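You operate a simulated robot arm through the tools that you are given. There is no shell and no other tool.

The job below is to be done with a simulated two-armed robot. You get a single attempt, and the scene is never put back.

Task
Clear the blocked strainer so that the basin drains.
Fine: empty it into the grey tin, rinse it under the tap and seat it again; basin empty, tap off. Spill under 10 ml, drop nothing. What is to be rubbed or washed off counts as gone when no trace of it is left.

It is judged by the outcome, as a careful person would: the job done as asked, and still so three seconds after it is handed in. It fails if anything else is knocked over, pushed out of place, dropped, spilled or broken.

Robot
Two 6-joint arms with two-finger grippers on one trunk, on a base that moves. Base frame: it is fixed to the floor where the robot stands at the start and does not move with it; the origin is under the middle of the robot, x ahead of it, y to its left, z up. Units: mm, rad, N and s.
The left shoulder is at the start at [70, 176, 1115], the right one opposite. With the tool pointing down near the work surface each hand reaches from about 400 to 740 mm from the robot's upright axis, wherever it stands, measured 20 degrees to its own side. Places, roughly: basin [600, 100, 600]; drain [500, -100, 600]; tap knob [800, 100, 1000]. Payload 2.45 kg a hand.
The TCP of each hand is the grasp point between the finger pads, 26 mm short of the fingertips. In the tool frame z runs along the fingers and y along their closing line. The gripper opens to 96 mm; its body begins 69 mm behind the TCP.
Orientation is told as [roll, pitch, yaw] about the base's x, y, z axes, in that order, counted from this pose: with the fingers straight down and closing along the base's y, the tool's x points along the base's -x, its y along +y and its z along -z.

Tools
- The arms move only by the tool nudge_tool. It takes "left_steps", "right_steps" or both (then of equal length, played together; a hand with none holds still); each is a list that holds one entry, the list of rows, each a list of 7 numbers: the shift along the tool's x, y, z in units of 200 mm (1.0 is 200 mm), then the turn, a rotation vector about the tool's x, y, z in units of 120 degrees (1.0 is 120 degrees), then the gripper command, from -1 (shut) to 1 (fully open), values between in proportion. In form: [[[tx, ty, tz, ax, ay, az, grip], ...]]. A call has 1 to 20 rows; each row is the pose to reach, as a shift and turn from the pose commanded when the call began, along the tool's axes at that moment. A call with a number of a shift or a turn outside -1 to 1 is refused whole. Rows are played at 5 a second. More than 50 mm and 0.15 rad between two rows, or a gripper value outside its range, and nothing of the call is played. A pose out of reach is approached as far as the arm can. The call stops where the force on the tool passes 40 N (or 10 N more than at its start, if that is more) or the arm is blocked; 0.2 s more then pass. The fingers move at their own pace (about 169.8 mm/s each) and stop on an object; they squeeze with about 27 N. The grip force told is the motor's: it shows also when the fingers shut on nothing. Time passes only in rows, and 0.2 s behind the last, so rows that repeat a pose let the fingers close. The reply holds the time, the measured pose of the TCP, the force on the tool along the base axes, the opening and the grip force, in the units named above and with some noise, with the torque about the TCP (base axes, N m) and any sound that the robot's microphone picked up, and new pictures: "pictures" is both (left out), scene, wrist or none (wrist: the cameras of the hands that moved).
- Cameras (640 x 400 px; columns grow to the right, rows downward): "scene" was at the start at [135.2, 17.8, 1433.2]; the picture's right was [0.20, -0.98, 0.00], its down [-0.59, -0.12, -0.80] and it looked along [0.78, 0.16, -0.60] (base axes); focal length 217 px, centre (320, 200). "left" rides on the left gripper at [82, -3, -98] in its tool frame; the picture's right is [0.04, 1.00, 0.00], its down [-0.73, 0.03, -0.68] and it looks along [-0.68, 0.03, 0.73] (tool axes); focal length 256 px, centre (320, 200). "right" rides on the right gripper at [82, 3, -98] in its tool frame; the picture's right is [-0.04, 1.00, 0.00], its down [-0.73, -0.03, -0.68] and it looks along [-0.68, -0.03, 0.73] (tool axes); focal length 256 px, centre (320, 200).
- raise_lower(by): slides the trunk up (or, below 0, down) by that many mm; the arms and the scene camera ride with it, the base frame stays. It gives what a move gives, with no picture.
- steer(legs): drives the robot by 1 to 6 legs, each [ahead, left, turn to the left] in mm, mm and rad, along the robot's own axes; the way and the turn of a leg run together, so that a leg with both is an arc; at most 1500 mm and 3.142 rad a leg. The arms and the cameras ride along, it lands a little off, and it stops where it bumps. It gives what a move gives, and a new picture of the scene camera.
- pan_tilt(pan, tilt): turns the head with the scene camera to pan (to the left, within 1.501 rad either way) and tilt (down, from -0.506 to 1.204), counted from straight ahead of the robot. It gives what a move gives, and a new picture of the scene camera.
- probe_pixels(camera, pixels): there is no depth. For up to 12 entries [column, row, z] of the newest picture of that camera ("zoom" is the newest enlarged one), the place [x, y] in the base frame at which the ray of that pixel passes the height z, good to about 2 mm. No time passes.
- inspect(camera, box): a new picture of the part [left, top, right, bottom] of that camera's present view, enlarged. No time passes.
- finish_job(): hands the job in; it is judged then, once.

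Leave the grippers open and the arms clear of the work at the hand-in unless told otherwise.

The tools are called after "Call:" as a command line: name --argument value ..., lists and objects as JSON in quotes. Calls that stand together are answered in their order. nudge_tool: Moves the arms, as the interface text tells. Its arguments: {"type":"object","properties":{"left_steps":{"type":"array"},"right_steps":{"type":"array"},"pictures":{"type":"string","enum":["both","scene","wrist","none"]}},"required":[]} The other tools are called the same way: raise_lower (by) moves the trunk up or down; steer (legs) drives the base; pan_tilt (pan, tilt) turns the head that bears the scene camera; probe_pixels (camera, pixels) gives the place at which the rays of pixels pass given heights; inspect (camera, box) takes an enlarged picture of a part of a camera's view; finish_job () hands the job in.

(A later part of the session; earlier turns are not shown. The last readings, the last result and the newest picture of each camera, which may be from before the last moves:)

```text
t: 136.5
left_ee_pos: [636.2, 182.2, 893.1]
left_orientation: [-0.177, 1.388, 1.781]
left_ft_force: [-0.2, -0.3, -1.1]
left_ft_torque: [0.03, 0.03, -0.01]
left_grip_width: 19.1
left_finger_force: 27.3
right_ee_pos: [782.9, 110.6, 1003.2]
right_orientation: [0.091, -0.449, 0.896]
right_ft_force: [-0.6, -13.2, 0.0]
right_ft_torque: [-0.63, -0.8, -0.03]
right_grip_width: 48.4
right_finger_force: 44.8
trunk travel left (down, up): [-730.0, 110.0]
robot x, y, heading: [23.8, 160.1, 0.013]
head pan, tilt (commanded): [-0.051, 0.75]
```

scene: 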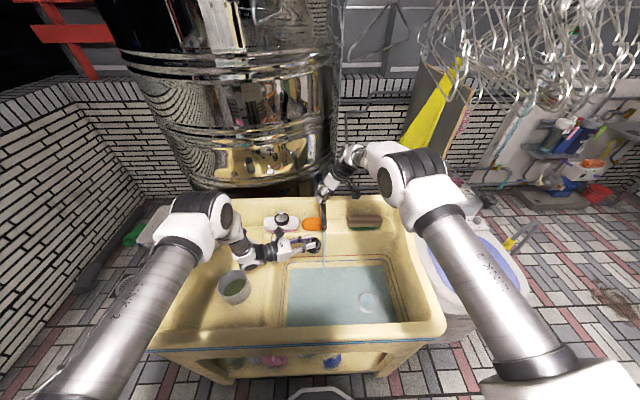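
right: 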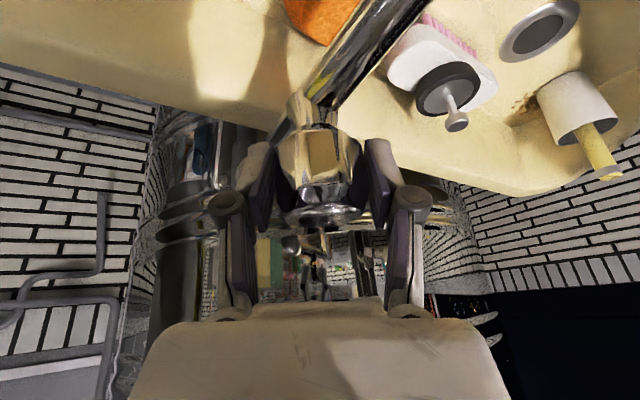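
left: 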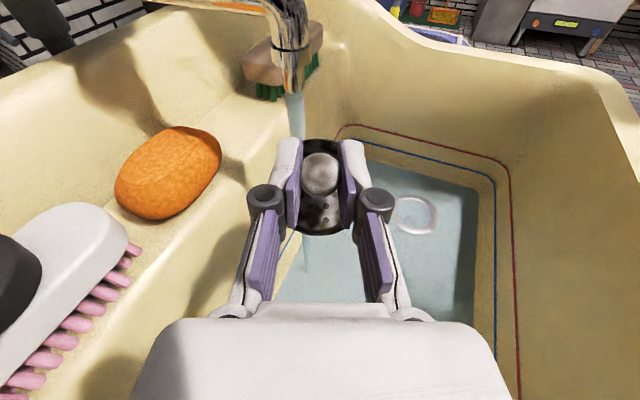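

Reach is fine. The spout outlet shows at (290, 90) and the stream just beyond the cup. I'll bring the cup into the stream.

Call:
nudge_tool --left_steps '[[[-0.013, -0.024, 0.079, 0.022, -0.001, -0.004, -1], [-0.027, -0.048, 0.158, 0.044, -0.001, -0.008, -1], [-0.04, -0.072, 0.237, 0.0655, -0.002, -0.012, -1], [-0.04, -0.072, 0.237, 0.0655, -0.002, -0.012, -1], [-0.04, -0.072, 0.237, 0.0655, -0.002, -0.012, -1]]]' --pictures "both"

Call:
inspect --camera "scene" --box '[270, 180, 400, 320]'

Call:
inspect --camera "left" --box '[240, 60, 400, 240]'

```text
t: 137.7
left_ee_pos: [665.6, 145.3, 877.7]
left_orientation: [-0.177, 1.386, 1.921]
left_ft_force: [0.9, 0.4, 0.2]
left_ft_torque: [0.02, 0.02, -0.03]
left_grip_width: 19.3
left_finger_force: 26.8
right_ee_pos: [782.2, 110.8, 1002.6]
right_orientation: [0.09, -0.449, 0.896]
right_ft_force: [-1.2, -12.7, -1.4]
right_ft_torque: [-0.62, -0.8, -0.04]
right_grip_width: 48.3
right_finger_force: 45.0
trunk travel left (down, up): [-730.0, 110.0]
robot x, y, heading: [24.5, 156.6, 0.01]
head pan, tilt (commanded): [-0.051, 0.75]
```

scene: 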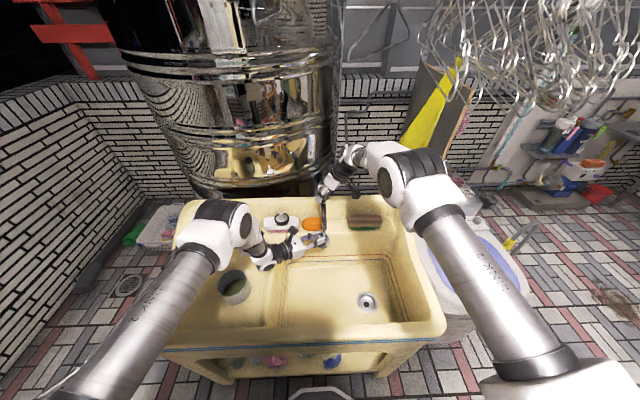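
left: 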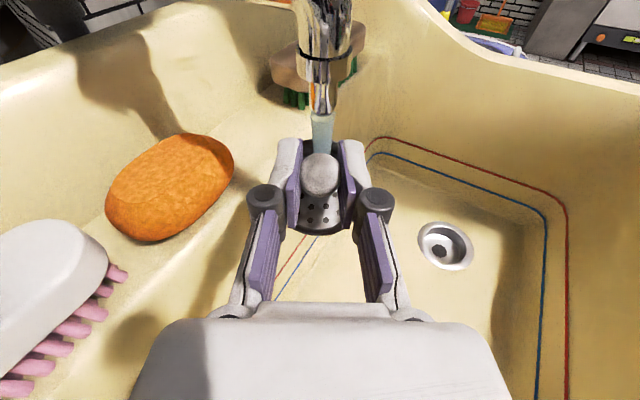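

```text
2.86 times, centred on (335, 250) of scene
```

zoom: 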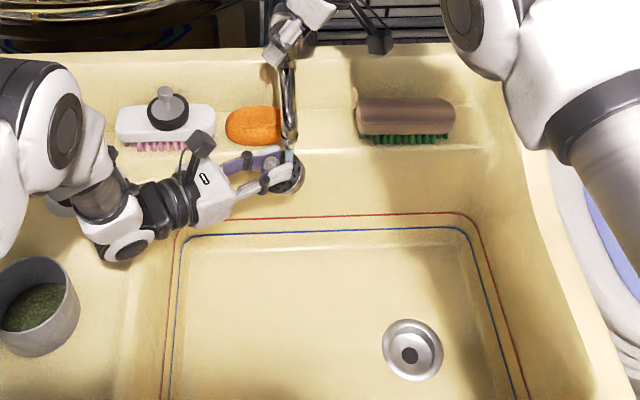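

```text
2.22 times, centred on (320, 150) of left
```

zoom: 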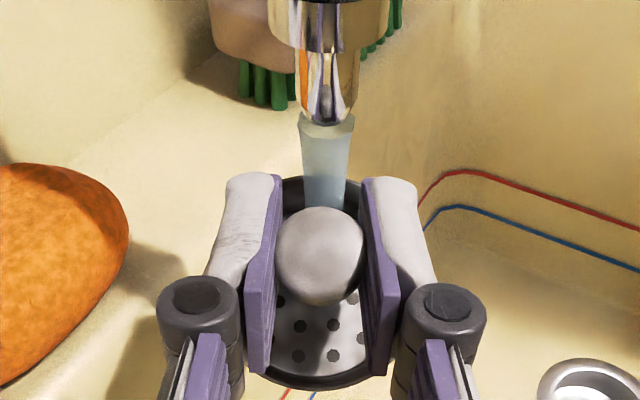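

The stream runs right into the cup, and the inside already looks like bare metal. I'll hold here about 3 s so water runs through inside and over the ball.

Call:
nudge_tool --left_steps '[[[0, 0, 0, 0, 0, 0, -1], [0, 0, 0, 0, 0, 0, -1], [0, 0, 0, 0, 0, 0, -1], [0, 0, 0, 0, 0, 0, -1], [0, 0, 0, 0, 0, 0, -1], [0, 0, 0, 0, 0, 0, -1], [0, 0, 0, 0, 0, 0, -1], [0, 0, 0, 0, 0, 0, -1], [0, 0, 0, 0, 0, 0, -1], [0, 0, 0, 0, 0, 0, -1], [0, 0, 0, 0, 0, 0, -1], [0, 0, 0, 0, 0, 0, -1], [0, 0, 0, 0, 0, 0, -1], [0, 0, 0, 0, 0, 0, -1]]]' --pictures "both"

Call:
inspect --camera "scene" --box '[300, 215, 350, 260]'

Call:
inspect --camera "left" --box '[280, 120, 360, 240]'

```text
t: 140.7
left_ee_pos: [666.1, 144.0, 877.7]
left_orientation: [-0.176, 1.387, 1.919]
left_ft_force: [0.6, 0.1, -0.4]
left_ft_torque: [0.0, 0.04, -0.03]
left_grip_width: 18.9
left_finger_force: 26.7
right_ee_pos: [783.7, 111.0, 1003.7]
right_orientation: [0.092, -0.45, 0.897]
right_ft_force: [-3.7, -11.7, -3.4]
right_ft_torque: [-0.71, -0.72, -0.02]
right_grip_width: 48.3
right_finger_force: 44.8
trunk travel left (down, up): [-730.0, 110.0]
robot x, y, heading: [27.0, 154.4, 0.009]
head pan, tilt (commanded): [-0.051, 0.75]
```

scene: 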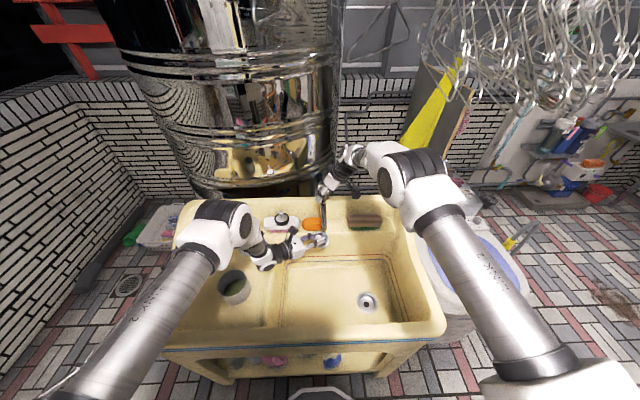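
left: 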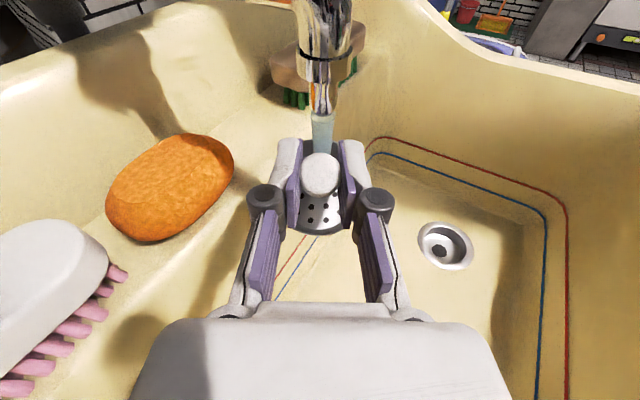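

```text
8.89 times, centred on (325, 238) of scene
```

zoom: 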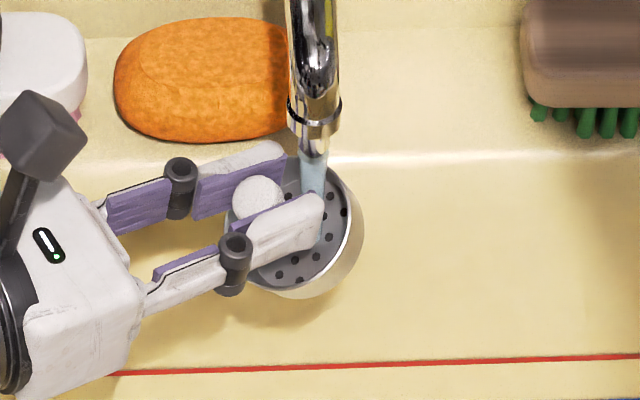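

```text
3.33 times, centred on (320, 180) of left
```

zoom: 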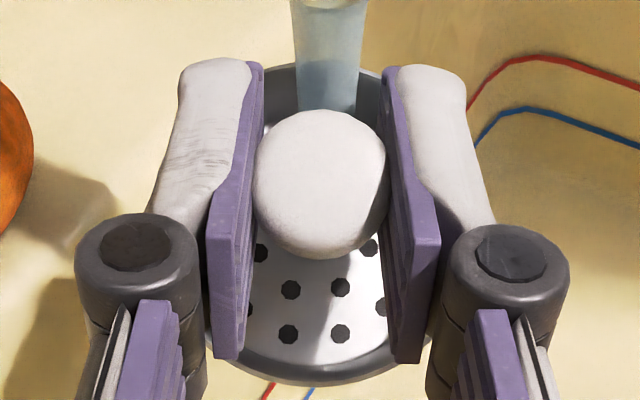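

The strainer now looks bright inside and out, with all its holes clear. I'll keep it in the stream about 4 s more to be sure, tilting it slightly by roll so water runs over the side too.

Call:
nudge_tool --left_steps '[[[0, 0, 0, 0, 0, -0.05, -1], [0, 0, 0, 0, 0, -0.1, -1], [0, 0, 0, 0, 0, -0.15, -1], [0, 0, 0, 0, 0, -0.2, -1], [0, 0, 0, 0, 0, -0.2, -1], [0, 0, 0, 0, 0, -0.2, -1], [0, 0, 0, 0, 0, -0.15, -1], [0, 0, 0, 0, 0, -0.1, -1], [0, 0, 0, 0, 0, -0.05, -1], [0, 0, 0, 0, 0, 0, -1], [0, 0, 0, 0, 0, 0.04, -1], [0, 0, 0, 0, 0, 0.08, -1], [0, 0, 0, 0, 0, 0.08, -1], [0, 0, 0, 0, 0, 0.08, -1], [0, 0, 0, 0, 0, 0.04, -1], [0, 0, 0, 0, 0, 0, -1], [0, 0, 0, 0, 0, 0, -1], [0, 0, 0, 0, 0, 0, -1]]]' --pictures "scene"

Call:
inspect --camera "scene" --box '[300, 215, 350, 260]'

```text
t: 144.5
left_ee_pos: [665.5, 143.9, 875.4]
left_orientation: [-0.175, 1.388, 1.921]
left_ft_force: [0.1, -0.5, -0.3]
left_ft_torque: [0.04, 0.02, 0.04]
left_grip_width: 19.0
left_finger_force: 26.5
left hand out of reach, approached as far as the arm can: row 11, 12, 13, 14, 15
right_ee_pos: [783.3, 110.4, 1003.3]
right_orientation: [0.089, -0.449, 0.896]
right_ft_force: [-2.8, -10.8, -3.6]
right_ft_torque: [-0.68, -0.74, -0.03]
right_grip_width: 48.4
right_finger_force: 45.4
trunk travel left (down, up): [-730.0, 110.0]
robot x, y, heading: [25.5, 157.2, 0.013]
head pan, tilt (commanded): [-0.051, 0.75]
```

scene: 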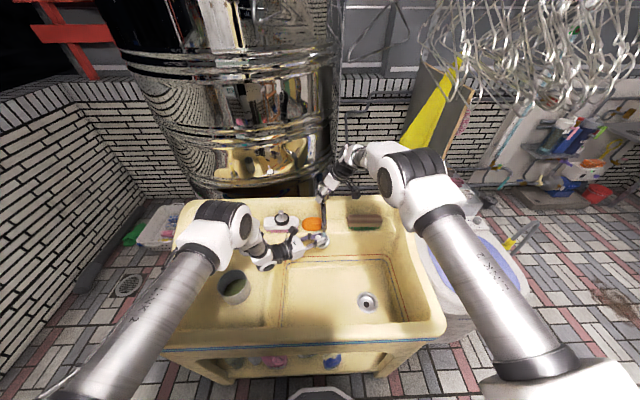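

```text
8.89 times, centred on (325, 238) of scene
```

zoom: 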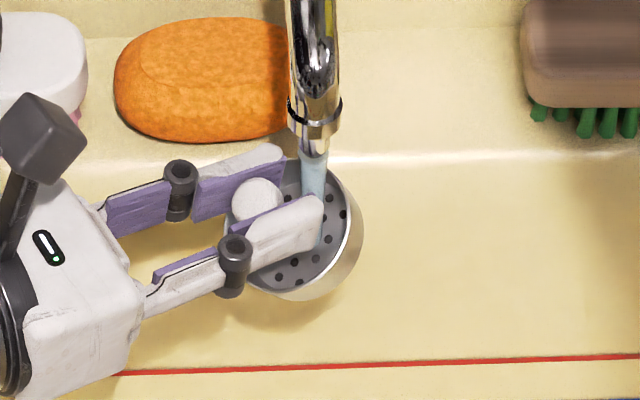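

Clean from this side. I'll draw the cup back out of the stream and roll it to see its bottom and the far side, with the tap still running in case more rinsing is needed.

Call:
nudge_tool --left_steps '[[[0, 0, -0.15, 0, 0, 0, -1], [0, 0, -0.3, 0, 0, 0, -1], [0, 0, -0.4, 0, 0, -0.07, -1], [0, 0, -0.4, 0, 0, -0.14, -1], [0, 0, -0.4, 0, 0, -0.21, -1], [0, 0, -0.4, 0, 0, -0.28, -1], [0, 0, -0.4, 0, 0, -0.35, -1], [0, 0, -0.4, 0, 0, -0.42, -1], [0, 0, -0.4, 0, 0, -0.49, -1], [0, 0, -0.4, 0, 0, -0.56, -1], [0, 0, -0.4, 0, 0, -0.63, -1], [0, 0, -0.4, 0, 0, -0.7, -1], [0, 0, -0.4, 0, 0, -0.77, -1], [0, 0, -0.4, 0, 0, -0.84, -1], [0, 0, -0.4, 0, 0, -0.91, -1], [0, 0, -0.4, 0, 0, -0.98, -1]]]' --pictures "scene"

Call:
inspect --camera "scene" --box '[280, 215, 340, 270]'

```text
t: 147.9
left_ee_pos: [627.2, 213.1, 892.2]
left_orientation: [1.369, -0.443, -2.529]
left_ft_force: [-0.6, -0.8, 0.5]
left_ft_torque: [0.02, 0.0, 0.0]
left_grip_width: 19.1
left_finger_force: 27.5
left hand out of reach, approached as far as the arm can: row 1, 2
right_ee_pos: [783.8, 111.2, 1002.8]
right_orientation: [0.09, -0.45, 0.897]
right_ft_force: [-3.0, -10.6, -3.2]
right_ft_torque: [-0.69, -0.75, 0.05]
right_grip_width: 48.3
right_finger_force: 45.1
trunk travel left (down, up): [-730.0, 110.0]
robot x, y, heading: [24.3, 155.0, 0.018]
head pan, tilt (commanded): [-0.051, 0.75]
```

scene: 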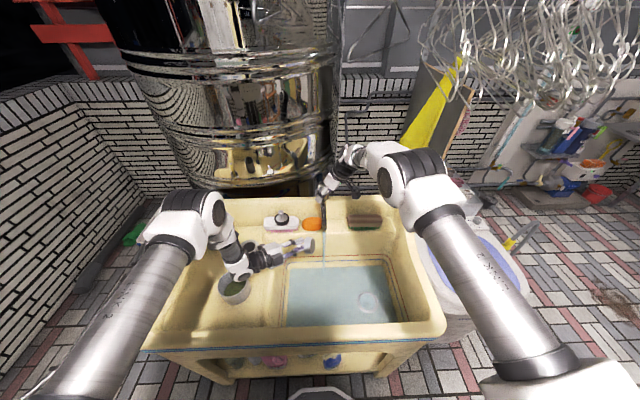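

```text
7.27 times, centred on (310, 242) of scene
```

zoom: 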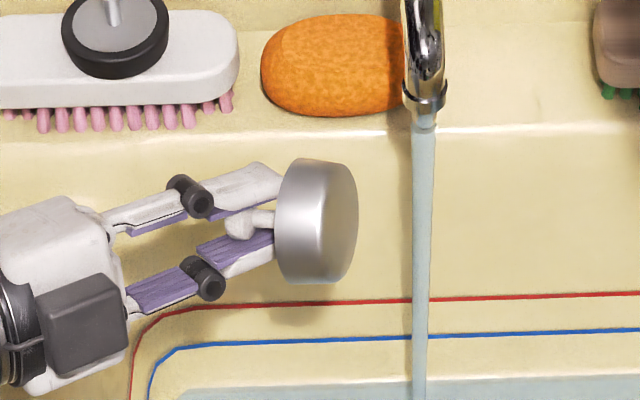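

The outside is bright metal. I'll roll on 60° to see the bottom face.

Call:
nudge_tool --left_steps '[[[0, 0, 0, 0, 0, -0.07, -1], [0, 0, 0, 0, 0, -0.14, -1], [0, 0, 0, 0, 0, -0.21, -1], [0, 0, 0, 0, 0, -0.28, -1], [0, 0, 0, 0, 0, -0.35, -1], [0, 0, 0, 0, 0, -0.42, -1], [0, 0, 0, 0, 0, -0.5, -1], [0, 0, 0, 0, 0, -0.5, -1]]]' --pictures "scene"

Call:
inspect --camera "scene" --box '[280, 215, 340, 270]'

Call:
inspect --camera "left" --box '[260, 120, 380, 240]'

```text
refused: row 7 steps farther than a row can; nothing moved
```

```text
7.27 times, centred on (310, 242) of scene
```

zoom: 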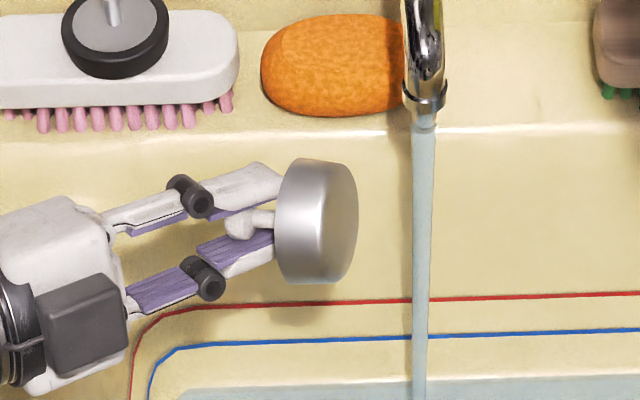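

```text
3.33 times, centred on (320, 180) of left
```

zoom: 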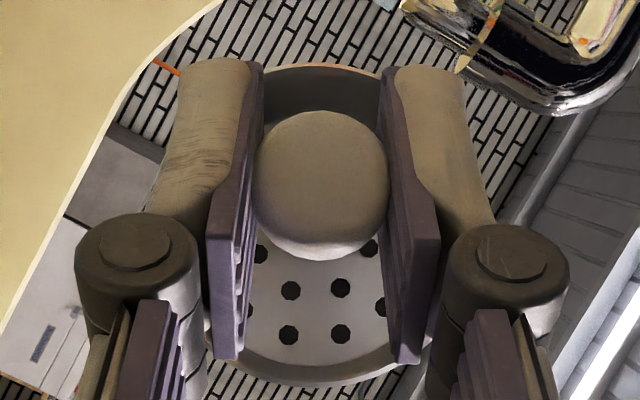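

The inside shows no trace. One row was too large, so I'll repeat the roll with even steps to see the bottom.

Call:
nudge_tool --left_steps '[[[0, 0, 0, 0, 0, -0.07, -1], [0, 0, 0, 0, 0, -0.14, -1], [0, 0, 0, 0, 0, -0.21, -1], [0, 0, 0, 0, 0, -0.28, -1], [0, 0, 0, 0, 0, -0.35, -1], [0, 0, 0, 0, 0, -0.42, -1], [0, 0, 0, 0, 0, -0.49, -1], [0, 0, 0, 0, 0, -0.49, -1]]]' --pictures "scene"

Call:
inspect --camera "scene" --box '[280, 215, 340, 270]'

```text
t: 149.7
left_ee_pos: [627.1, 213.6, 891.4]
left_orientation: [0.472, -1.37, -1.522]
left_ft_force: [0.1, 1.0, -0.5]
left_ft_torque: [0.01, 0.01, 0.03]
left_grip_width: 19.0
left_finger_force: 27.0
right_ee_pos: [782.3, 112.5, 1003.6]
right_orientation: [0.091, -0.45, 0.896]
right_ft_force: [-2.3, -10.3, -3.1]
right_ft_torque: [-0.69, -0.77, -0.02]
right_grip_width: 48.3
right_finger_force: 44.3
trunk travel left (down, up): [-730.0, 110.0]
robot x, y, heading: [20.7, 154.9, 0.01]
head pan, tilt (commanded): [-0.051, 0.75]
```

scene: 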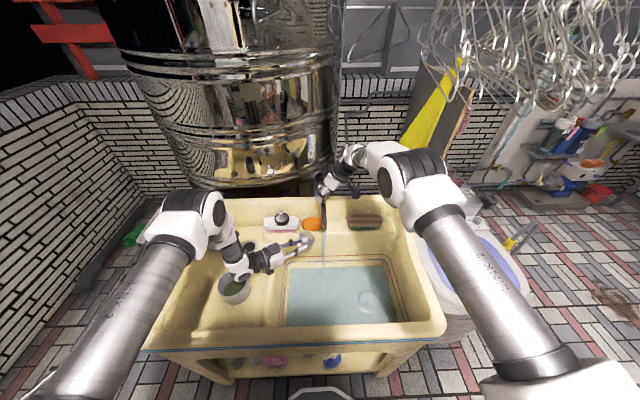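

```text
7.27 times, centred on (310, 242) of scene
```

zoom: 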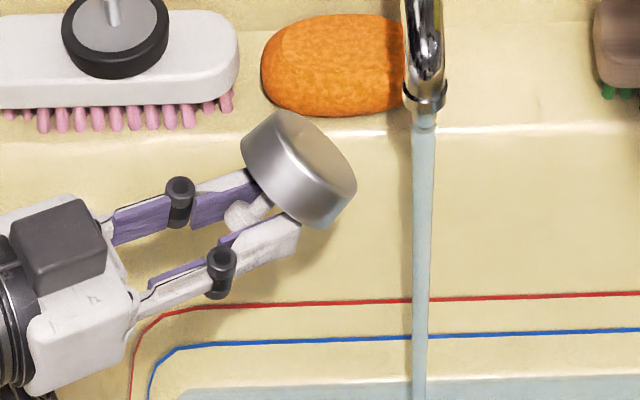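

The bottom is bright too; no trace is left anywhere on it. Now I'll close the tap: turn the knob back clockwise 50°, letting the grasp point follow the knob's axis.

Call:
nudge_tool --right_steps '[[[0, 0.003, 0, 0.0259, -0.0047, 0.0534, -1], [-0.001, 0.007, 0, 0.0517, -0.0094, 0.1069, -1], [-0.001, 0.01, 0, 0.0776, -0.0141, 0.1603, -1], [-0.001, 0.014, 0.001, 0.1034, -0.0189, 0.2137, -1], [-0.002, 0.017, 0.001, 0.1293, -0.0236, 0.2671, -1], [-0.002, 0.02, 0.001, 0.1551, -0.0283, 0.3206, -1], [-0.002, 0.024, 0.001, 0.181, -0.033, 0.374, -1], [-0.002, 0.024, 0.001, 0.181, -0.033, 0.374, -1]]]' --pictures "scene"

Call:
inspect --camera "scene" --box '[270, 180, 400, 320]'

```text
t: 151.5
left_ee_pos: [628.5, 212.1, 889.5]
left_orientation: [0.47, -1.368, -1.525]
left_ft_force: [0.6, 0.1, -1.3]
left_ft_torque: [-0.02, 0.0, 0.0]
left_grip_width: 19.2
left_finger_force: 26.9
right_ee_pos: [779.8, 114.2, 1002.1]
right_orientation: [0.089, -0.449, 0.022]
right_ft_force: [10.3, -14.4, -0.7]
right_ft_torque: [-1.41, -0.34, 0.82]
right_grip_width: 48.4
right_finger_force: 45.0
trunk travel left (down, up): [-730.0, 110.0]
robot x, y, heading: [23.2, 155.8, 0.009]
head pan, tilt (commanded): [-0.051, 0.75]
```

scene: 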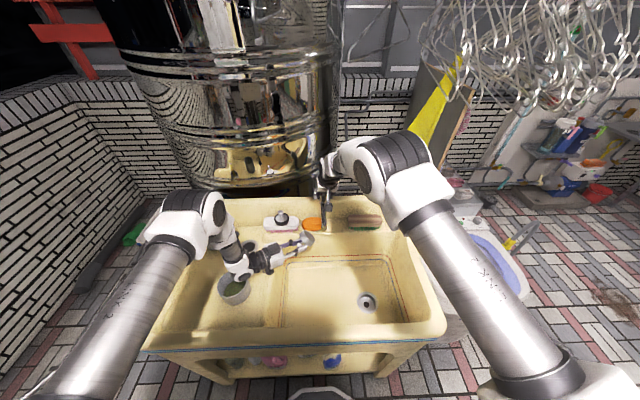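

```text
2.86 times, centred on (335, 250) of scene
```

zoom: 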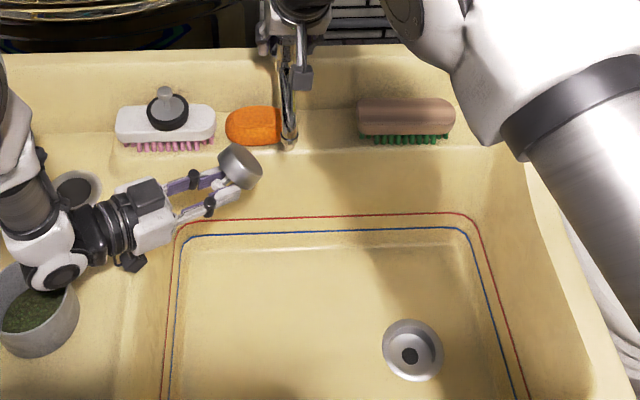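

The stream has stopped and the basin is empty; the knob is back at its original angle against its stop. I'll open the right fingers and lift the hand straight up off the knob.

Call:
nudge_tool --right_steps '[[[0, 0, 0, 0, 0, 0, -0.2], [0, 0, 0, 0, 0, 0, 0.5], [0, 0, 0, 0, 0, 0, 1], [0, 0, 0, 0, 0, 0, 1], [-0.054, 0.01, -0.112, 0, 0, 0, 1], [-0.109, 0.02, -0.224, 0, 0, 0, 1], [-0.163, 0.03, -0.336, 0, 0, 0, 1], [-0.163, 0.03, -0.336, 0, 0, 0, 1]]]' --pictures "both"

Call:
inspect --camera "scene" --box '[270, 180, 400, 320]'

```text
t: 153.3
left_ee_pos: [628.2, 212.7, 891.2]
left_orientation: [0.477, -1.367, -1.528]
left_ft_force: [0.1, 0.1, -0.7]
left_ft_torque: [0.01, 0.01, -0.01]
left_grip_width: 19.4
left_finger_force: 26.8
right_ee_pos: [779.5, 116.7, 1078.5]
right_orientation: [0.087, -0.447, 0.025]
right_ft_force: [0.0, 0.0, -0.4]
right_ft_torque: [0.03, -0.01, 0.02]
right_grip_width: 96.2
right_finger_force: 0.1
trunk travel left (down, up): [-730.0, 110.0]
robot x, y, heading: [24.6, 152.5, 0.007]
head pan, tilt (commanded): [-0.051, 0.75]
```

scene: 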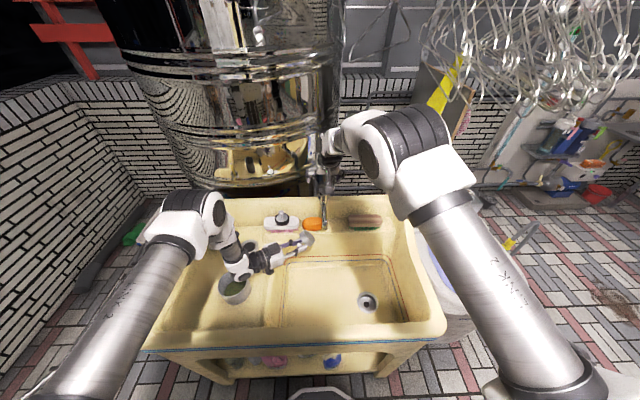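
right: 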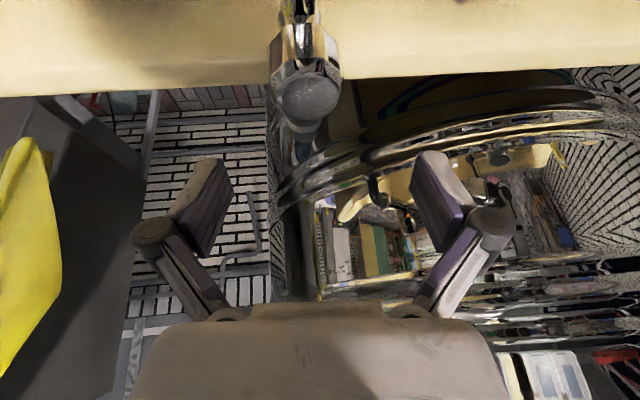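

```text
2.86 times, centred on (335, 250) of scene
```

zoom: 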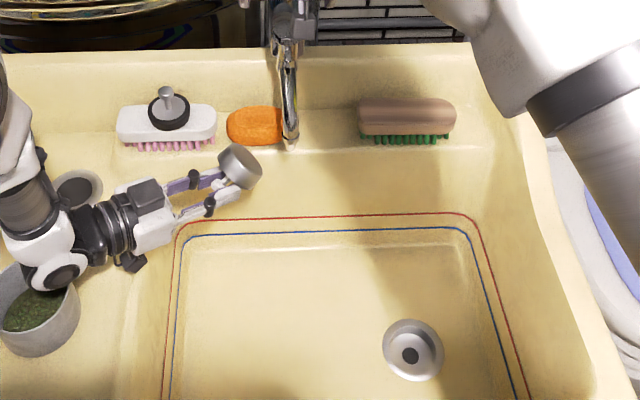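

The spout is dry and the basin is empty. I'll withdraw the right hand up, back and to the right, levelling it.

Call:
nudge_tool --right_steps '[[[0.045, -0.085, -0.15, 0.007, 0.035, 0, 1], [0.091, -0.169, -0.3, 0.014, 0.071, 0, 1], [0.136, -0.254, -0.45, 0.021, 0.106, 0, 1], [0.181, -0.338, -0.6, 0.028, 0.142, 0, 1], [0.227, -0.423, -0.75, 0.035, 0.177, 0, 1], [0.272, -0.507, -0.9, 0.042, 0.213, 0, 1], [0.272, -0.507, -0.9, 0.042, 0.213, 0, 1]]]' --pictures "none"

Call:
nudge_tool --right_steps '[[[0.08, -0.2, -0.05, 0, 0, 0, 1], [0.16, -0.4, -0.1, 0, 0, 0, 1], [0.24, -0.6, -0.15, 0, 0, 0, 1], [0.24, -0.6, -0.15, 0, 0, 0, 1]]]' --pictures "scene"

```text
t: 154.9
left_ee_pos: [627.9, 213.4, 892.3]
left_orientation: [0.476, -1.368, -1.529]
left_ft_force: [-0.1, 0.0, -0.3]
left_ft_torque: [0.03, 0.0, -0.01]
left_grip_width: 19.2
left_finger_force: 26.7
right_ee_pos: [658.6, -3.5, 1208.2]
right_orientation: [-0.006, -0.001, 0.045]
right_ft_force: [-0.5, 0.1, -0.2]
right_ft_torque: [0.01, 0.02, 0.02]
right_grip_width: 96.2
right_finger_force: 0.1
trunk travel left (down, up): [-730.0, 110.0]
robot x, y, heading: [26.7, 155.3, 0.011]
head pan, tilt (commanded): [-0.051, 0.75]
```

```text
t: 155.9
left_ee_pos: [626.4, 213.6, 890.5]
left_orientation: [0.476, -1.368, -1.529]
left_ft_force: [-0.7, 0.4, -0.2]
left_ft_torque: [0.01, 0.01, -0.02]
left_grip_width: 19.1
left_finger_force: 27.0
right_ee_pos: [614.5, -126.0, 1238.6]
right_orientation: [-0.008, -0.001, 0.044]
right_ft_force: [0.0, 0.0, 0.5]
right_ft_torque: [-0.03, 0.01, 0.04]
right_grip_width: 96.0
right_finger_force: 0.0
trunk travel left (down, up): [-730.0, 110.0]
robot x, y, heading: [24.8, 152.5, 0.012]
head pan, tilt (commanded): [-0.051, 0.75]
```

scene: 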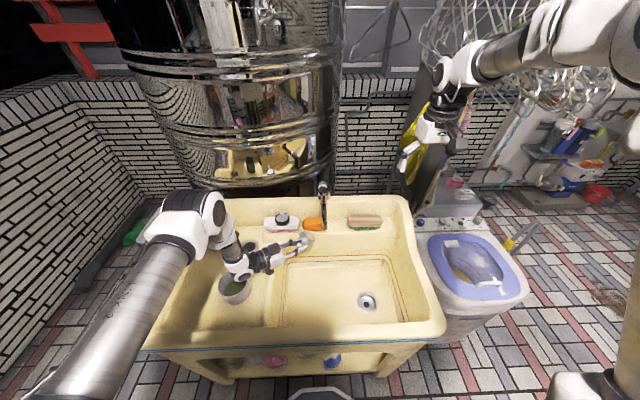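

Right hand is clear. Now I'll roll the left hand back (118° first) to bring the strainer upright, over the basin.

Call:
nudge_tool --left_steps '[[[0, 0, 0, 0, 0, 0.07, -1], [0, 0, 0, 0, 0, 0.14, -1], [0, 0, 0, 0, 0, 0.21, -1], [0, 0, 0, 0, 0, 0.28, -1], [0, 0, 0, 0, 0, 0.35, -1], [0, 0, 0, 0, 0, 0.42, -1], [0, 0, 0, 0, 0, 0.49, -1], [0, 0, 0, 0, 0, 0.56, -1], [0, 0, 0, 0, 0, 0.63, -1], [0, 0, 0, 0, 0, 0.7, -1], [0, 0, 0, 0, 0, 0.77, -1], [0, 0, 0, 0, 0, 0.84, -1], [0, 0, 0, 0, 0, 0.91, -1], [0, 0, 0, 0, 0, 0.98, -1]]]' --pictures "none"

Call:
nudge_tool --left_steps '[[[0, 0, 0, 0, 0, 0.07, -1], [0, 0, 0, 0, 0, 0.14, -1], [0, 0, 0, 0, 0, 0.21, -1], [0, 0, 0, 0, 0, 0.28, -1], [0, 0, 0, 0, 0, 0.35, -1], [0, 0, 0, 0, 0, 0.42, -1], [0, 0, 0, 0, 0, 0.49, -1], [0, 0, 0, 0, 0, 0.49, -1]]]' --pictures "both"

```text
t: 158.9
left_ee_pos: [627.3, 214.6, 891.3]
left_orientation: [1.358, 0.569, -2.731]
left_ft_force: [0.1, -0.3, 0.6]
left_ft_torque: [0.01, -0.03, 0.01]
left_grip_width: 19.3
left_finger_force: 27.2
right_ee_pos: [616.1, -125.4, 1239.1]
right_orientation: [-0.006, -0.003, 0.044]
right_ft_force: [-0.6, -0.7, 0.8]
right_ft_torque: [0.0, 0.01, -0.01]
right_grip_width: 96.0
right_finger_force: 0.1
trunk travel left (down, up): [-730.0, 110.0]
robot x, y, heading: [27.0, 154.2, 0.013]
head pan, tilt (commanded): [-0.051, 0.75]
```

```text
t: 160.7
left_ee_pos: [656.7, 214.4, 890.3]
left_orientation: [-0.151, 1.39, 1.939]
left_ft_force: [-0.3, -0.3, -0.3]
left_ft_torque: [0.02, -0.01, -0.02]
left_grip_width: 19.1
left_finger_force: 27.0
left hand out of reach, approached as far as the arm can: row 7, 8
right_ee_pos: [616.8, -125.8, 1238.8]
right_orientation: [-0.007, -0.004, 0.044]
right_ft_force: [0.4, -0.1, 0.3]
right_ft_torque: [0.0, 0.0, -0.02]
right_grip_width: 96.0
right_finger_force: 0.1
trunk travel left (down, up): [-730.0, 110.0]
robot x, y, heading: [25.8, 155.9, 0.007]
head pan, tilt (commanded): [-0.051, 0.75]
```

scene: 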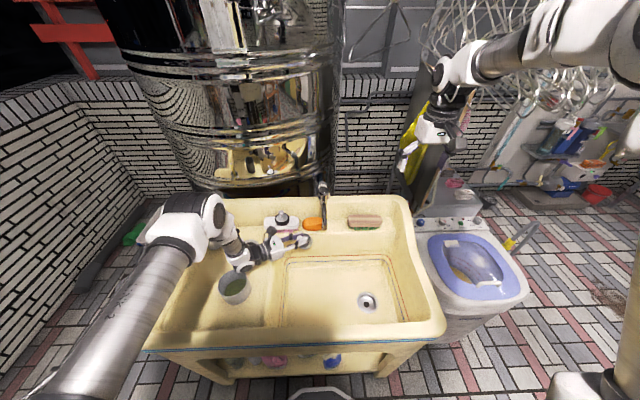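
left: 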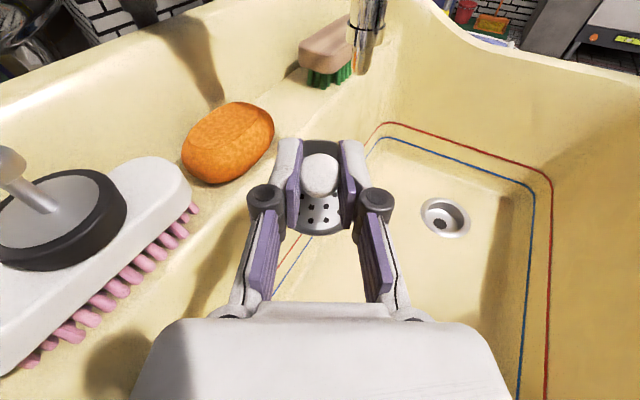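

The roll ended at the wrist's stop and shifted the hand 30 mm; nothing is near. I'll now take the hand back to the leaning attitude used for seating, at about (542, 280, 939).

Call:
nudge_tool --left_steps '[[[0.0186, 0.0414, -0.0759, -0.0309, -0.0294, 0.0149, -1], [0.0371, 0.0828, -0.1519, -0.0617, -0.0588, 0.0297, -1], [0.0557, 0.1241, -0.2278, -0.0926, -0.0881, 0.0446, -1], [0.0743, 0.1655, -0.3038, -0.1235, -0.1175, 0.0595, -1], [0.0928, 0.2069, -0.3797, -0.1544, -0.1469, 0.0744, -1], [0.1114, 0.2483, -0.4556, -0.1852, -0.1763, 0.0892, -1], [0.13, 0.2896, -0.5316, -0.2161, -0.2056, 0.1041, -1], [0.1485, 0.331, -0.6075, -0.247, -0.235, 0.119, -1], [0.1485, 0.331, -0.6075, -0.247, -0.235, 0.119, -1]]]' --pictures "both"

```text
t: 162.7
left_ee_pos: [541.5, 280.7, 939.2]
left_orientation: [-0.054, 0.863, 1.482]
left_ft_force: [-0.1, -0.9, 0.1]
left_ft_torque: [-0.01, 0.01, -0.01]
left_grip_width: 19.0
left_finger_force: 27.0
left hand out of reach, approached as far as the arm can: row 1, 2, 3, 4
right_ee_pos: [616.4, -125.8, 1239.0]
right_orientation: [-0.006, -0.004, 0.046]
right_ft_force: [0.0, 0.7, 0.2]
right_ft_torque: [-0.01, 0.0, 0.02]
right_grip_width: 96.1
right_finger_force: 0.0
trunk travel left (down, up): [-730.0, 110.0]
robot x, y, heading: [27.7, 155.4, 0.013]
head pan, tilt (commanded): [-0.051, 0.75]
```

scene: 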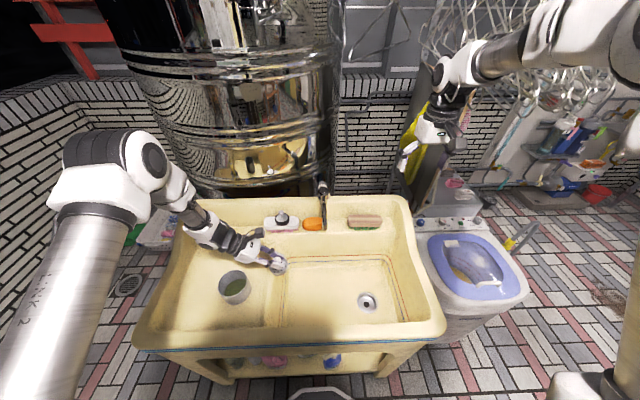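
left: 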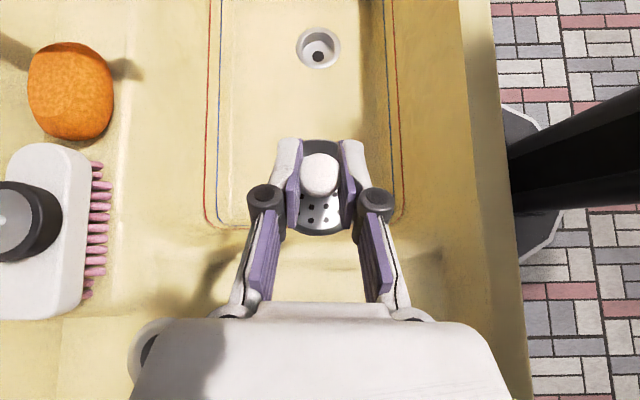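

The hand is back in the seating attitude. I'll compare how the strainer sits in the fingers with how it was when first lifted.

Call:
inspect --camera "left" --box '[260, 120, 380, 260]'

Call:
inspect --camera "scene" --box '[230, 230, 310, 290]'

```text
2.86 times, centred on (320, 190) of left
```

zoom: 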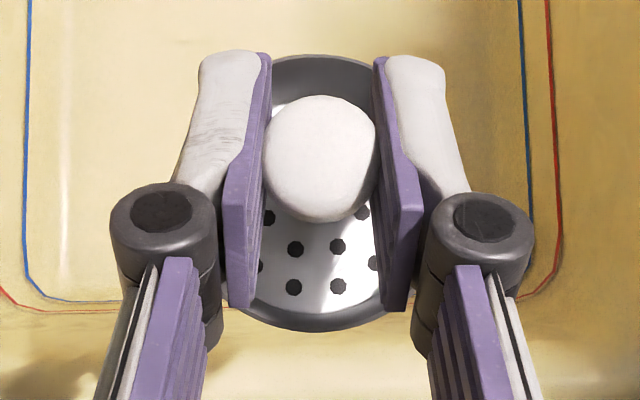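

```text
6.67 times, centred on (270, 260) of scene
```

zoom: 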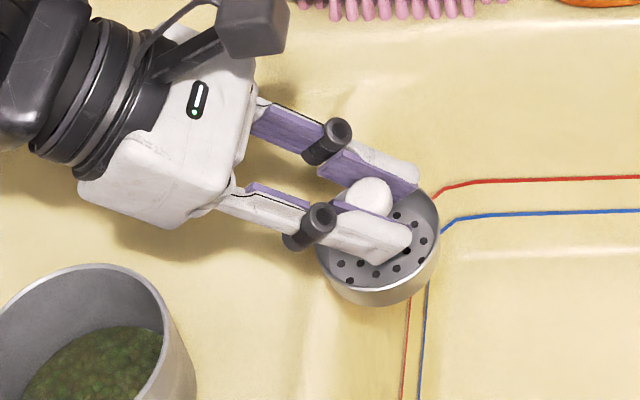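

It sits as it did when first lifted. I'll drive back to above the drain: 336 mm to the right, at this height.

Call:
steer --legs '[[0, -336, 0]]'

Call:
nudge_tool --left_steps '[[[0, 0, 0, 0, 0, 0, -1], [0, 0, 0, 0, 0, 0, -1]]]' --pictures "wrist"

```text
t: 164.9
left_ee_pos: [546.2, -50.2, 938.8]
left_orientation: [-0.054, 0.865, 1.488]
left_ft_force: [0.8, 0.4, -0.1]
left_ft_torque: [-0.03, 0.0, -0.06]
left_grip_width: 19.1
left_finger_force: 26.9
right_ee_pos: [622.7, -456.8, 1239.0]
right_orientation: [-0.006, -0.004, 0.047]
right_ft_force: [0.9, 0.4, -0.6]
right_ft_torque: [-0.04, 0.0, 0.0]
right_grip_width: 96.0
right_finger_force: 0.1
trunk travel left (down, up): [-730.0, 110.0]
robot x, y, heading: [29.0, -176.2, 0.012]
head pan, tilt (commanded): [-0.051, 0.75]
```

scene: 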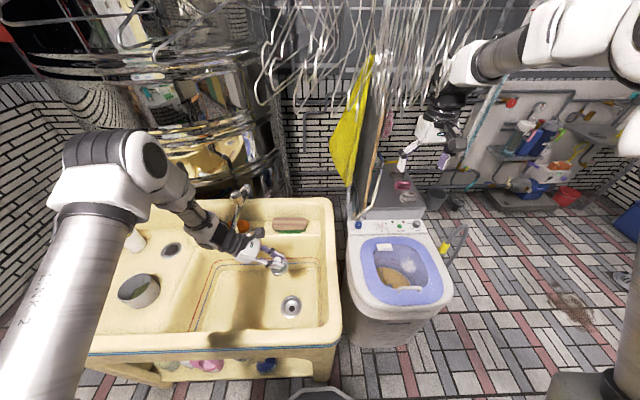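

```text
t: 165.5
left_ee_pos: [546.8, -50.2, 938.0]
left_orientation: [-0.055, 0.866, 1.485]
left_ft_force: [-0.3, -0.5, 0.1]
left_ft_torque: [0.0, 0.0, 0.0]
left_grip_width: 19.0
left_finger_force: 26.7
right_ee_pos: [623.0, -457.3, 1239.4]
right_orientation: [-0.006, -0.005, 0.049]
right_ft_force: [0.1, 0.0, 0.2]
right_ft_torque: [0.0, 0.01, -0.01]
right_grip_width: 95.9
right_finger_force: 0.0
trunk travel left (down, up): [-730.0, 110.0]
robot x, y, heading: [31.0, -182.1, 0.014]
head pan, tilt (commanded): [-0.051, 0.75]
```

left: 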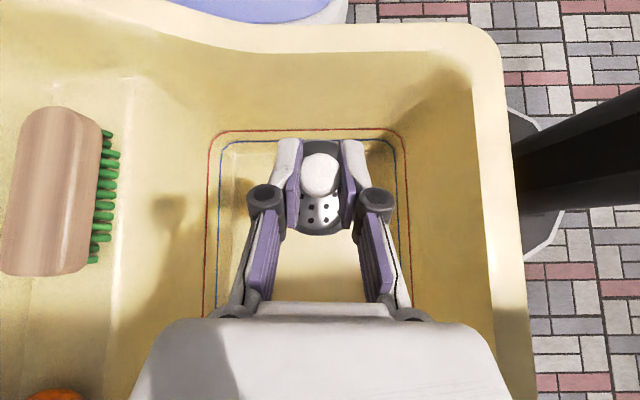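

I'm about 7 mm ahead and 13 mm left of the seat position; I'll fine-tune lower down. First I'll raise the right hand 100 mm and draw it back, so it stays clear of the washer when the trunk goes down.

Call:
nudge_tool --right_steps '[[[0.1, 0, -0.17, 0, 0, 0, 1], [0.2, 0, -0.34, 0, 0, 0, 1], [0.3, 0, -0.5, 0, 0, 0, 1], [0.3, 0, -0.5, 0, 0, 0, 1]]]' --pictures "none"

Call:
raise_lower --by -240

Call:
pan_tilt --pan 0.2 --tilt 0.9

```text
t: 166.5
left_ee_pos: [546.3, -51.4, 937.9]
left_orientation: [-0.054, 0.864, 1.486]
left_ft_force: [-0.6, -0.4, -0.2]
left_ft_torque: [-0.01, 0.05, 0.0]
left_grip_width: 19.2
left_finger_force: 27.2
right_ee_pos: [560.2, -461.7, 1337.9]
right_orientation: [-0.006, -0.002, 0.049]
right_ft_force: [0.2, 0.5, -1.3]
right_ft_torque: [0.05, 0.03, -0.01]
right_grip_width: 96.1
right_finger_force: 0.0
trunk travel left (down, up): [-730.0, 110.0]
robot x, y, heading: [34.9, -179.8, 0.021]
head pan, tilt (commanded): [-0.051, 0.75]
```

```text
t: 169.0
left_ee_pos: [546.9, -51.1, 698.9]
left_orientation: [-0.053, 0.864, 1.487]
left_ft_force: [0.0, 1.7, -0.1]
left_ft_torque: [0.0, 0.0, -0.01]
left_grip_width: 19.1
left_finger_force: 26.7
right_ee_pos: [560.9, -461.5, 1097.5]
right_orientation: [-0.005, -0.001, 0.049]
right_ft_force: [0.3, -0.5, -0.8]
right_ft_torque: [0.0, -0.02, 0.0]
right_grip_width: 95.9
right_finger_force: 0.1
trunk travel left (down, up): [-490.0, 350.0]
robot x, y, heading: [32.2, -183.2, 0.017]
head pan, tilt (commanded): [-0.051, 0.75]
```

```text
t: 169.8
left_ee_pos: [546.7, -50.5, 698.4]
left_orientation: [-0.054, 0.866, 1.487]
left_ft_force: [0.5, 0.1, -1.1]
left_ft_torque: [-0.03, 0.01, -0.03]
left_grip_width: 19.1
left_finger_force: 27.2
right_ee_pos: [561.6, -460.6, 1097.1]
right_orientation: [-0.003, -0.004, 0.048]
right_ft_force: [-0.5, 0.7, -0.6]
right_ft_torque: [0.03, 0.01, -0.03]
right_grip_width: 95.9
right_finger_force: 0.1
trunk travel left (down, up): [-490.0, 350.0]
robot x, y, heading: [32.0, -176.8, 0.015]
head pan, tilt (commanded): [0.201, 0.901]
```

scene: 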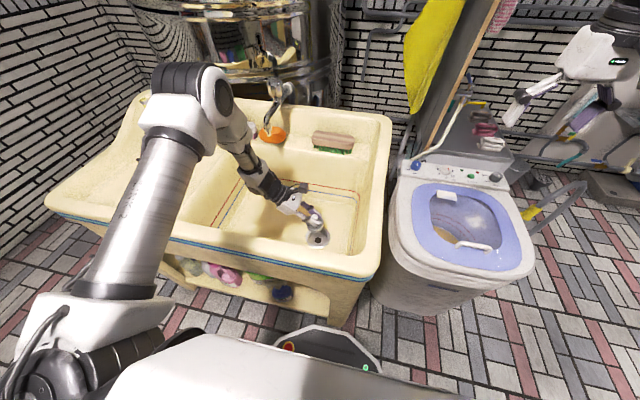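

I'll nudge the hand 7 mm back and 12 mm right, to be exactly above the seat pose.

Call:
nudge_tool --left_steps '[[[0.02, 0.016, 0.023, 0, 0, 0, -1], [0.0405, 0.031, 0.0465, 0, 0, 0, -1], [0.0405, 0.031, 0.0465, 0, 0, 0, -1], [0.0405, 0.031, 0.0465, 0, 0, 0, -1]]]' --pictures "wrist"

Call:
inspect --camera "scene" --box '[280, 185, 350, 255]'

Call:
inspect --camera "left" --box '[260, 120, 380, 260]'

```text
t: 170.8
left_ee_pos: [540.2, -63.4, 698.3]
left_orientation: [-0.054, 0.865, 1.488]
left_ft_force: [-0.3, 0.2, -0.6]
left_ft_torque: [-0.01, 0.0, 0.0]
left_grip_width: 18.8
left_finger_force: 27.1
right_ee_pos: [560.7, -461.6, 1096.4]
right_orientation: [-0.005, -0.003, 0.05]
right_ft_force: [0.1, 0.4, -0.9]
right_ft_torque: [0.01, -0.01, -0.03]
right_grip_width: 96.0
right_finger_force: 0.0
trunk travel left (down, up): [-490.0, 350.0]
robot x, y, heading: [29.4, -179.2, 0.017]
head pan, tilt (commanded): [0.201, 0.901]
```

left: 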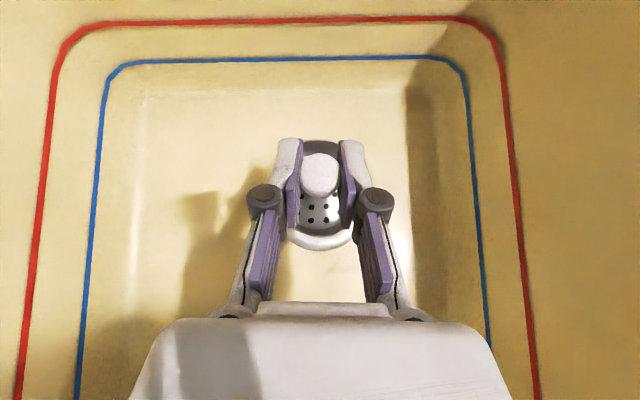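

```text
5.71 times, centred on (315, 220) of scene
```

zoom: 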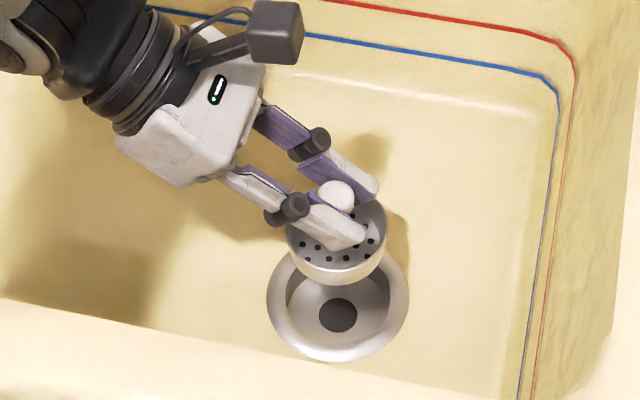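

```text
2.86 times, centred on (320, 190) of left
```

zoom: 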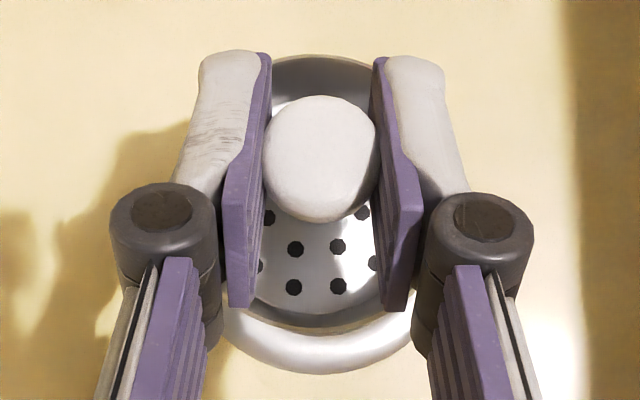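

The strainer is aligned over the seat ring just as when it was lifted. I'll lower 60 mm with the trunk, then look before the last part.

Call:
raise_lower --by -60

Call:
nudge_tool --left_steps '[[[0, 0, 0, 0, 0, 0, -1], [0, 0, 0, 0, 0, 0, -1]]]' --pictures "wrist"

Call:
inspect --camera "scene" --box '[280, 185, 350, 255]'

Call:
inspect --camera "left" --box '[260, 110, 380, 270]'

```text
t: 171.8
left_ee_pos: [539.0, -62.6, 638.5]
left_orientation: [-0.052, 0.865, 1.487]
left_ft_force: [-0.2, -0.6, -1.6]
left_ft_torque: [0.0, -0.01, 0.04]
left_grip_width: 18.8
left_finger_force: 27.4
right_ee_pos: [560.0, -461.2, 1037.9]
right_orientation: [-0.006, -0.004, 0.05]
right_ft_force: [0.1, 0.6, -0.7]
right_ft_torque: [-0.01, -0.01, 0.01]
right_grip_width: 96.1
right_finger_force: 0.2
trunk travel left (down, up): [-430.0, 410.0]
robot x, y, heading: [31.4, -179.3, 0.017]
head pan, tilt (commanded): [0.201, 0.901]
```

```text
t: 172.3
left_ee_pos: [539.2, -63.0, 639.2]
left_orientation: [-0.053, 0.865, 1.487]
left_ft_force: [-0.3, 0.1, -1.5]
left_ft_torque: [0.04, 0.02, 0.03]
left_grip_width: 19.0
left_finger_force: 27.2
right_ee_pos: [559.8, -461.1, 1037.6]
right_orientation: [-0.006, -0.003, 0.048]
right_ft_force: [0.4, -0.5, -0.9]
right_ft_torque: [-0.01, -0.03, 0.01]
right_grip_width: 95.9
right_finger_force: 0.1
trunk travel left (down, up): [-430.0, 410.0]
robot x, y, heading: [30.3, -179.5, 0.018]
head pan, tilt (commanded): [0.201, 0.901]
```

left: 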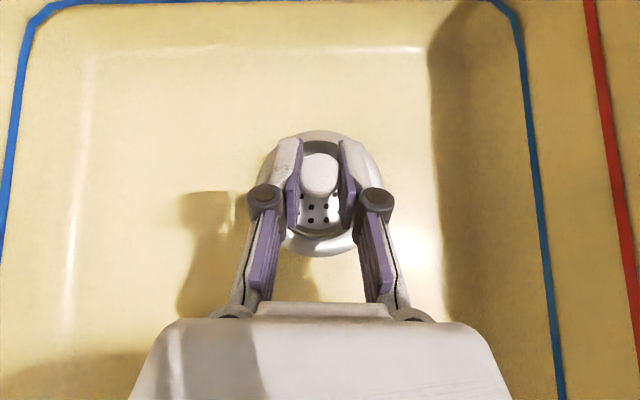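

```text
5.71 times, centred on (315, 220) of scene
```

zoom: 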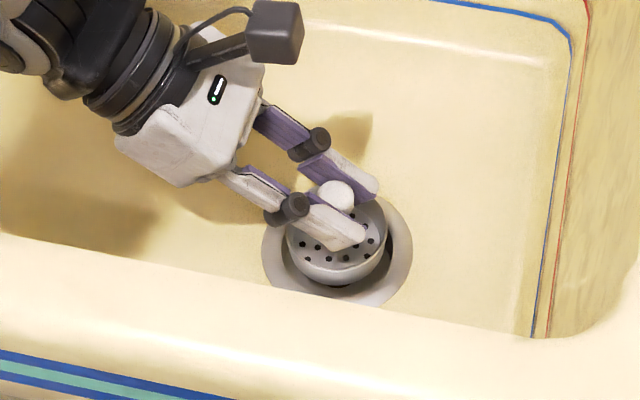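

```text
2.50 times, centred on (320, 190) of left
```

zoom: 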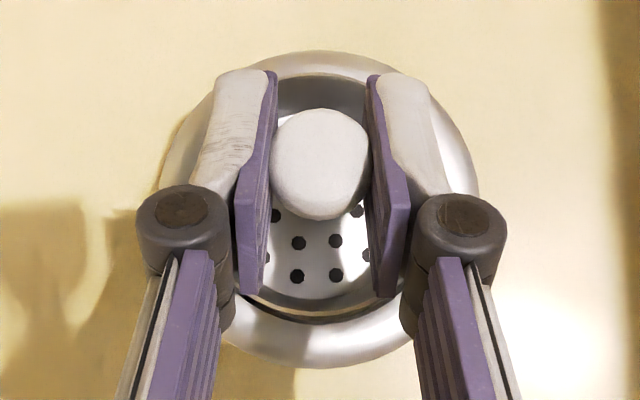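

Aligned within the ring. I'll go down in 3.5 mm steps, watching the contact force.

Call:
nudge_tool --left_steps '[[[-0.0133, 0.0006, 0.0113, 0, 0, 0, -1], [-0.0267, 0.0011, 0.0226, 0, 0, 0, -1], [-0.04, 0.0017, 0.0339, 0, 0, 0, -1], [-0.0534, 0.0022, 0.0452, 0, 0, 0, -1], [-0.0667, 0.0028, 0.0565, 0, 0, 0, -1], [-0.0801, 0.0034, 0.0678, 0, 0, 0, -1], [-0.0934, 0.0039, 0.0791, 0, 0, 0, -1], [-0.0934, 0.0039, 0.0791, 0, 0, 0, -1]]]' --pictures "wrist"

Call:
inspect --camera "left" --box '[260, 110, 380, 270]'

```text
t: 174.2
left_ee_pos: [539.5, -62.5, 614.5]
left_orientation: [-0.055, 0.866, 1.487]
left_ft_force: [0.0, 0.8, -0.5]
left_ft_torque: [-0.03, -0.02, -0.02]
left_grip_width: 19.4
left_finger_force: 26.7
right_ee_pos: [560.6, -462.0, 1036.8]
right_orientation: [-0.004, -0.005, 0.049]
right_ft_force: [0.2, -0.5, -0.8]
right_ft_torque: [-0.02, 0.0, 0.03]
right_grip_width: 95.9
right_finger_force: 0.1
trunk travel left (down, up): [-430.0, 410.0]
robot x, y, heading: [27.9, -177.4, 0.014]
head pan, tilt (commanded): [0.201, 0.901]
```

left: 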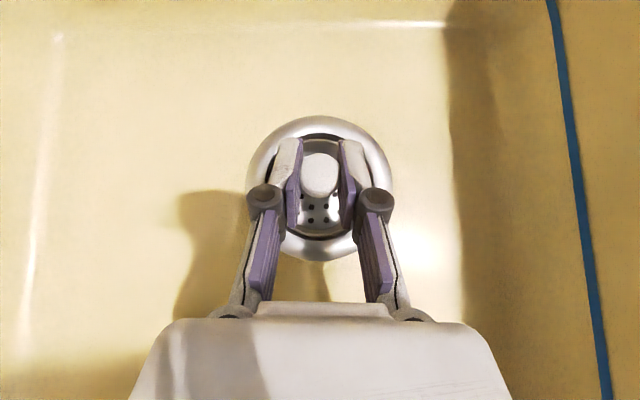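

```text
2.50 times, centred on (320, 190) of left
```

zoom: 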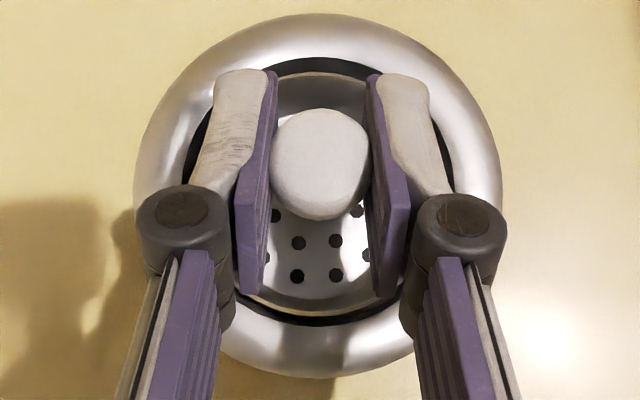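

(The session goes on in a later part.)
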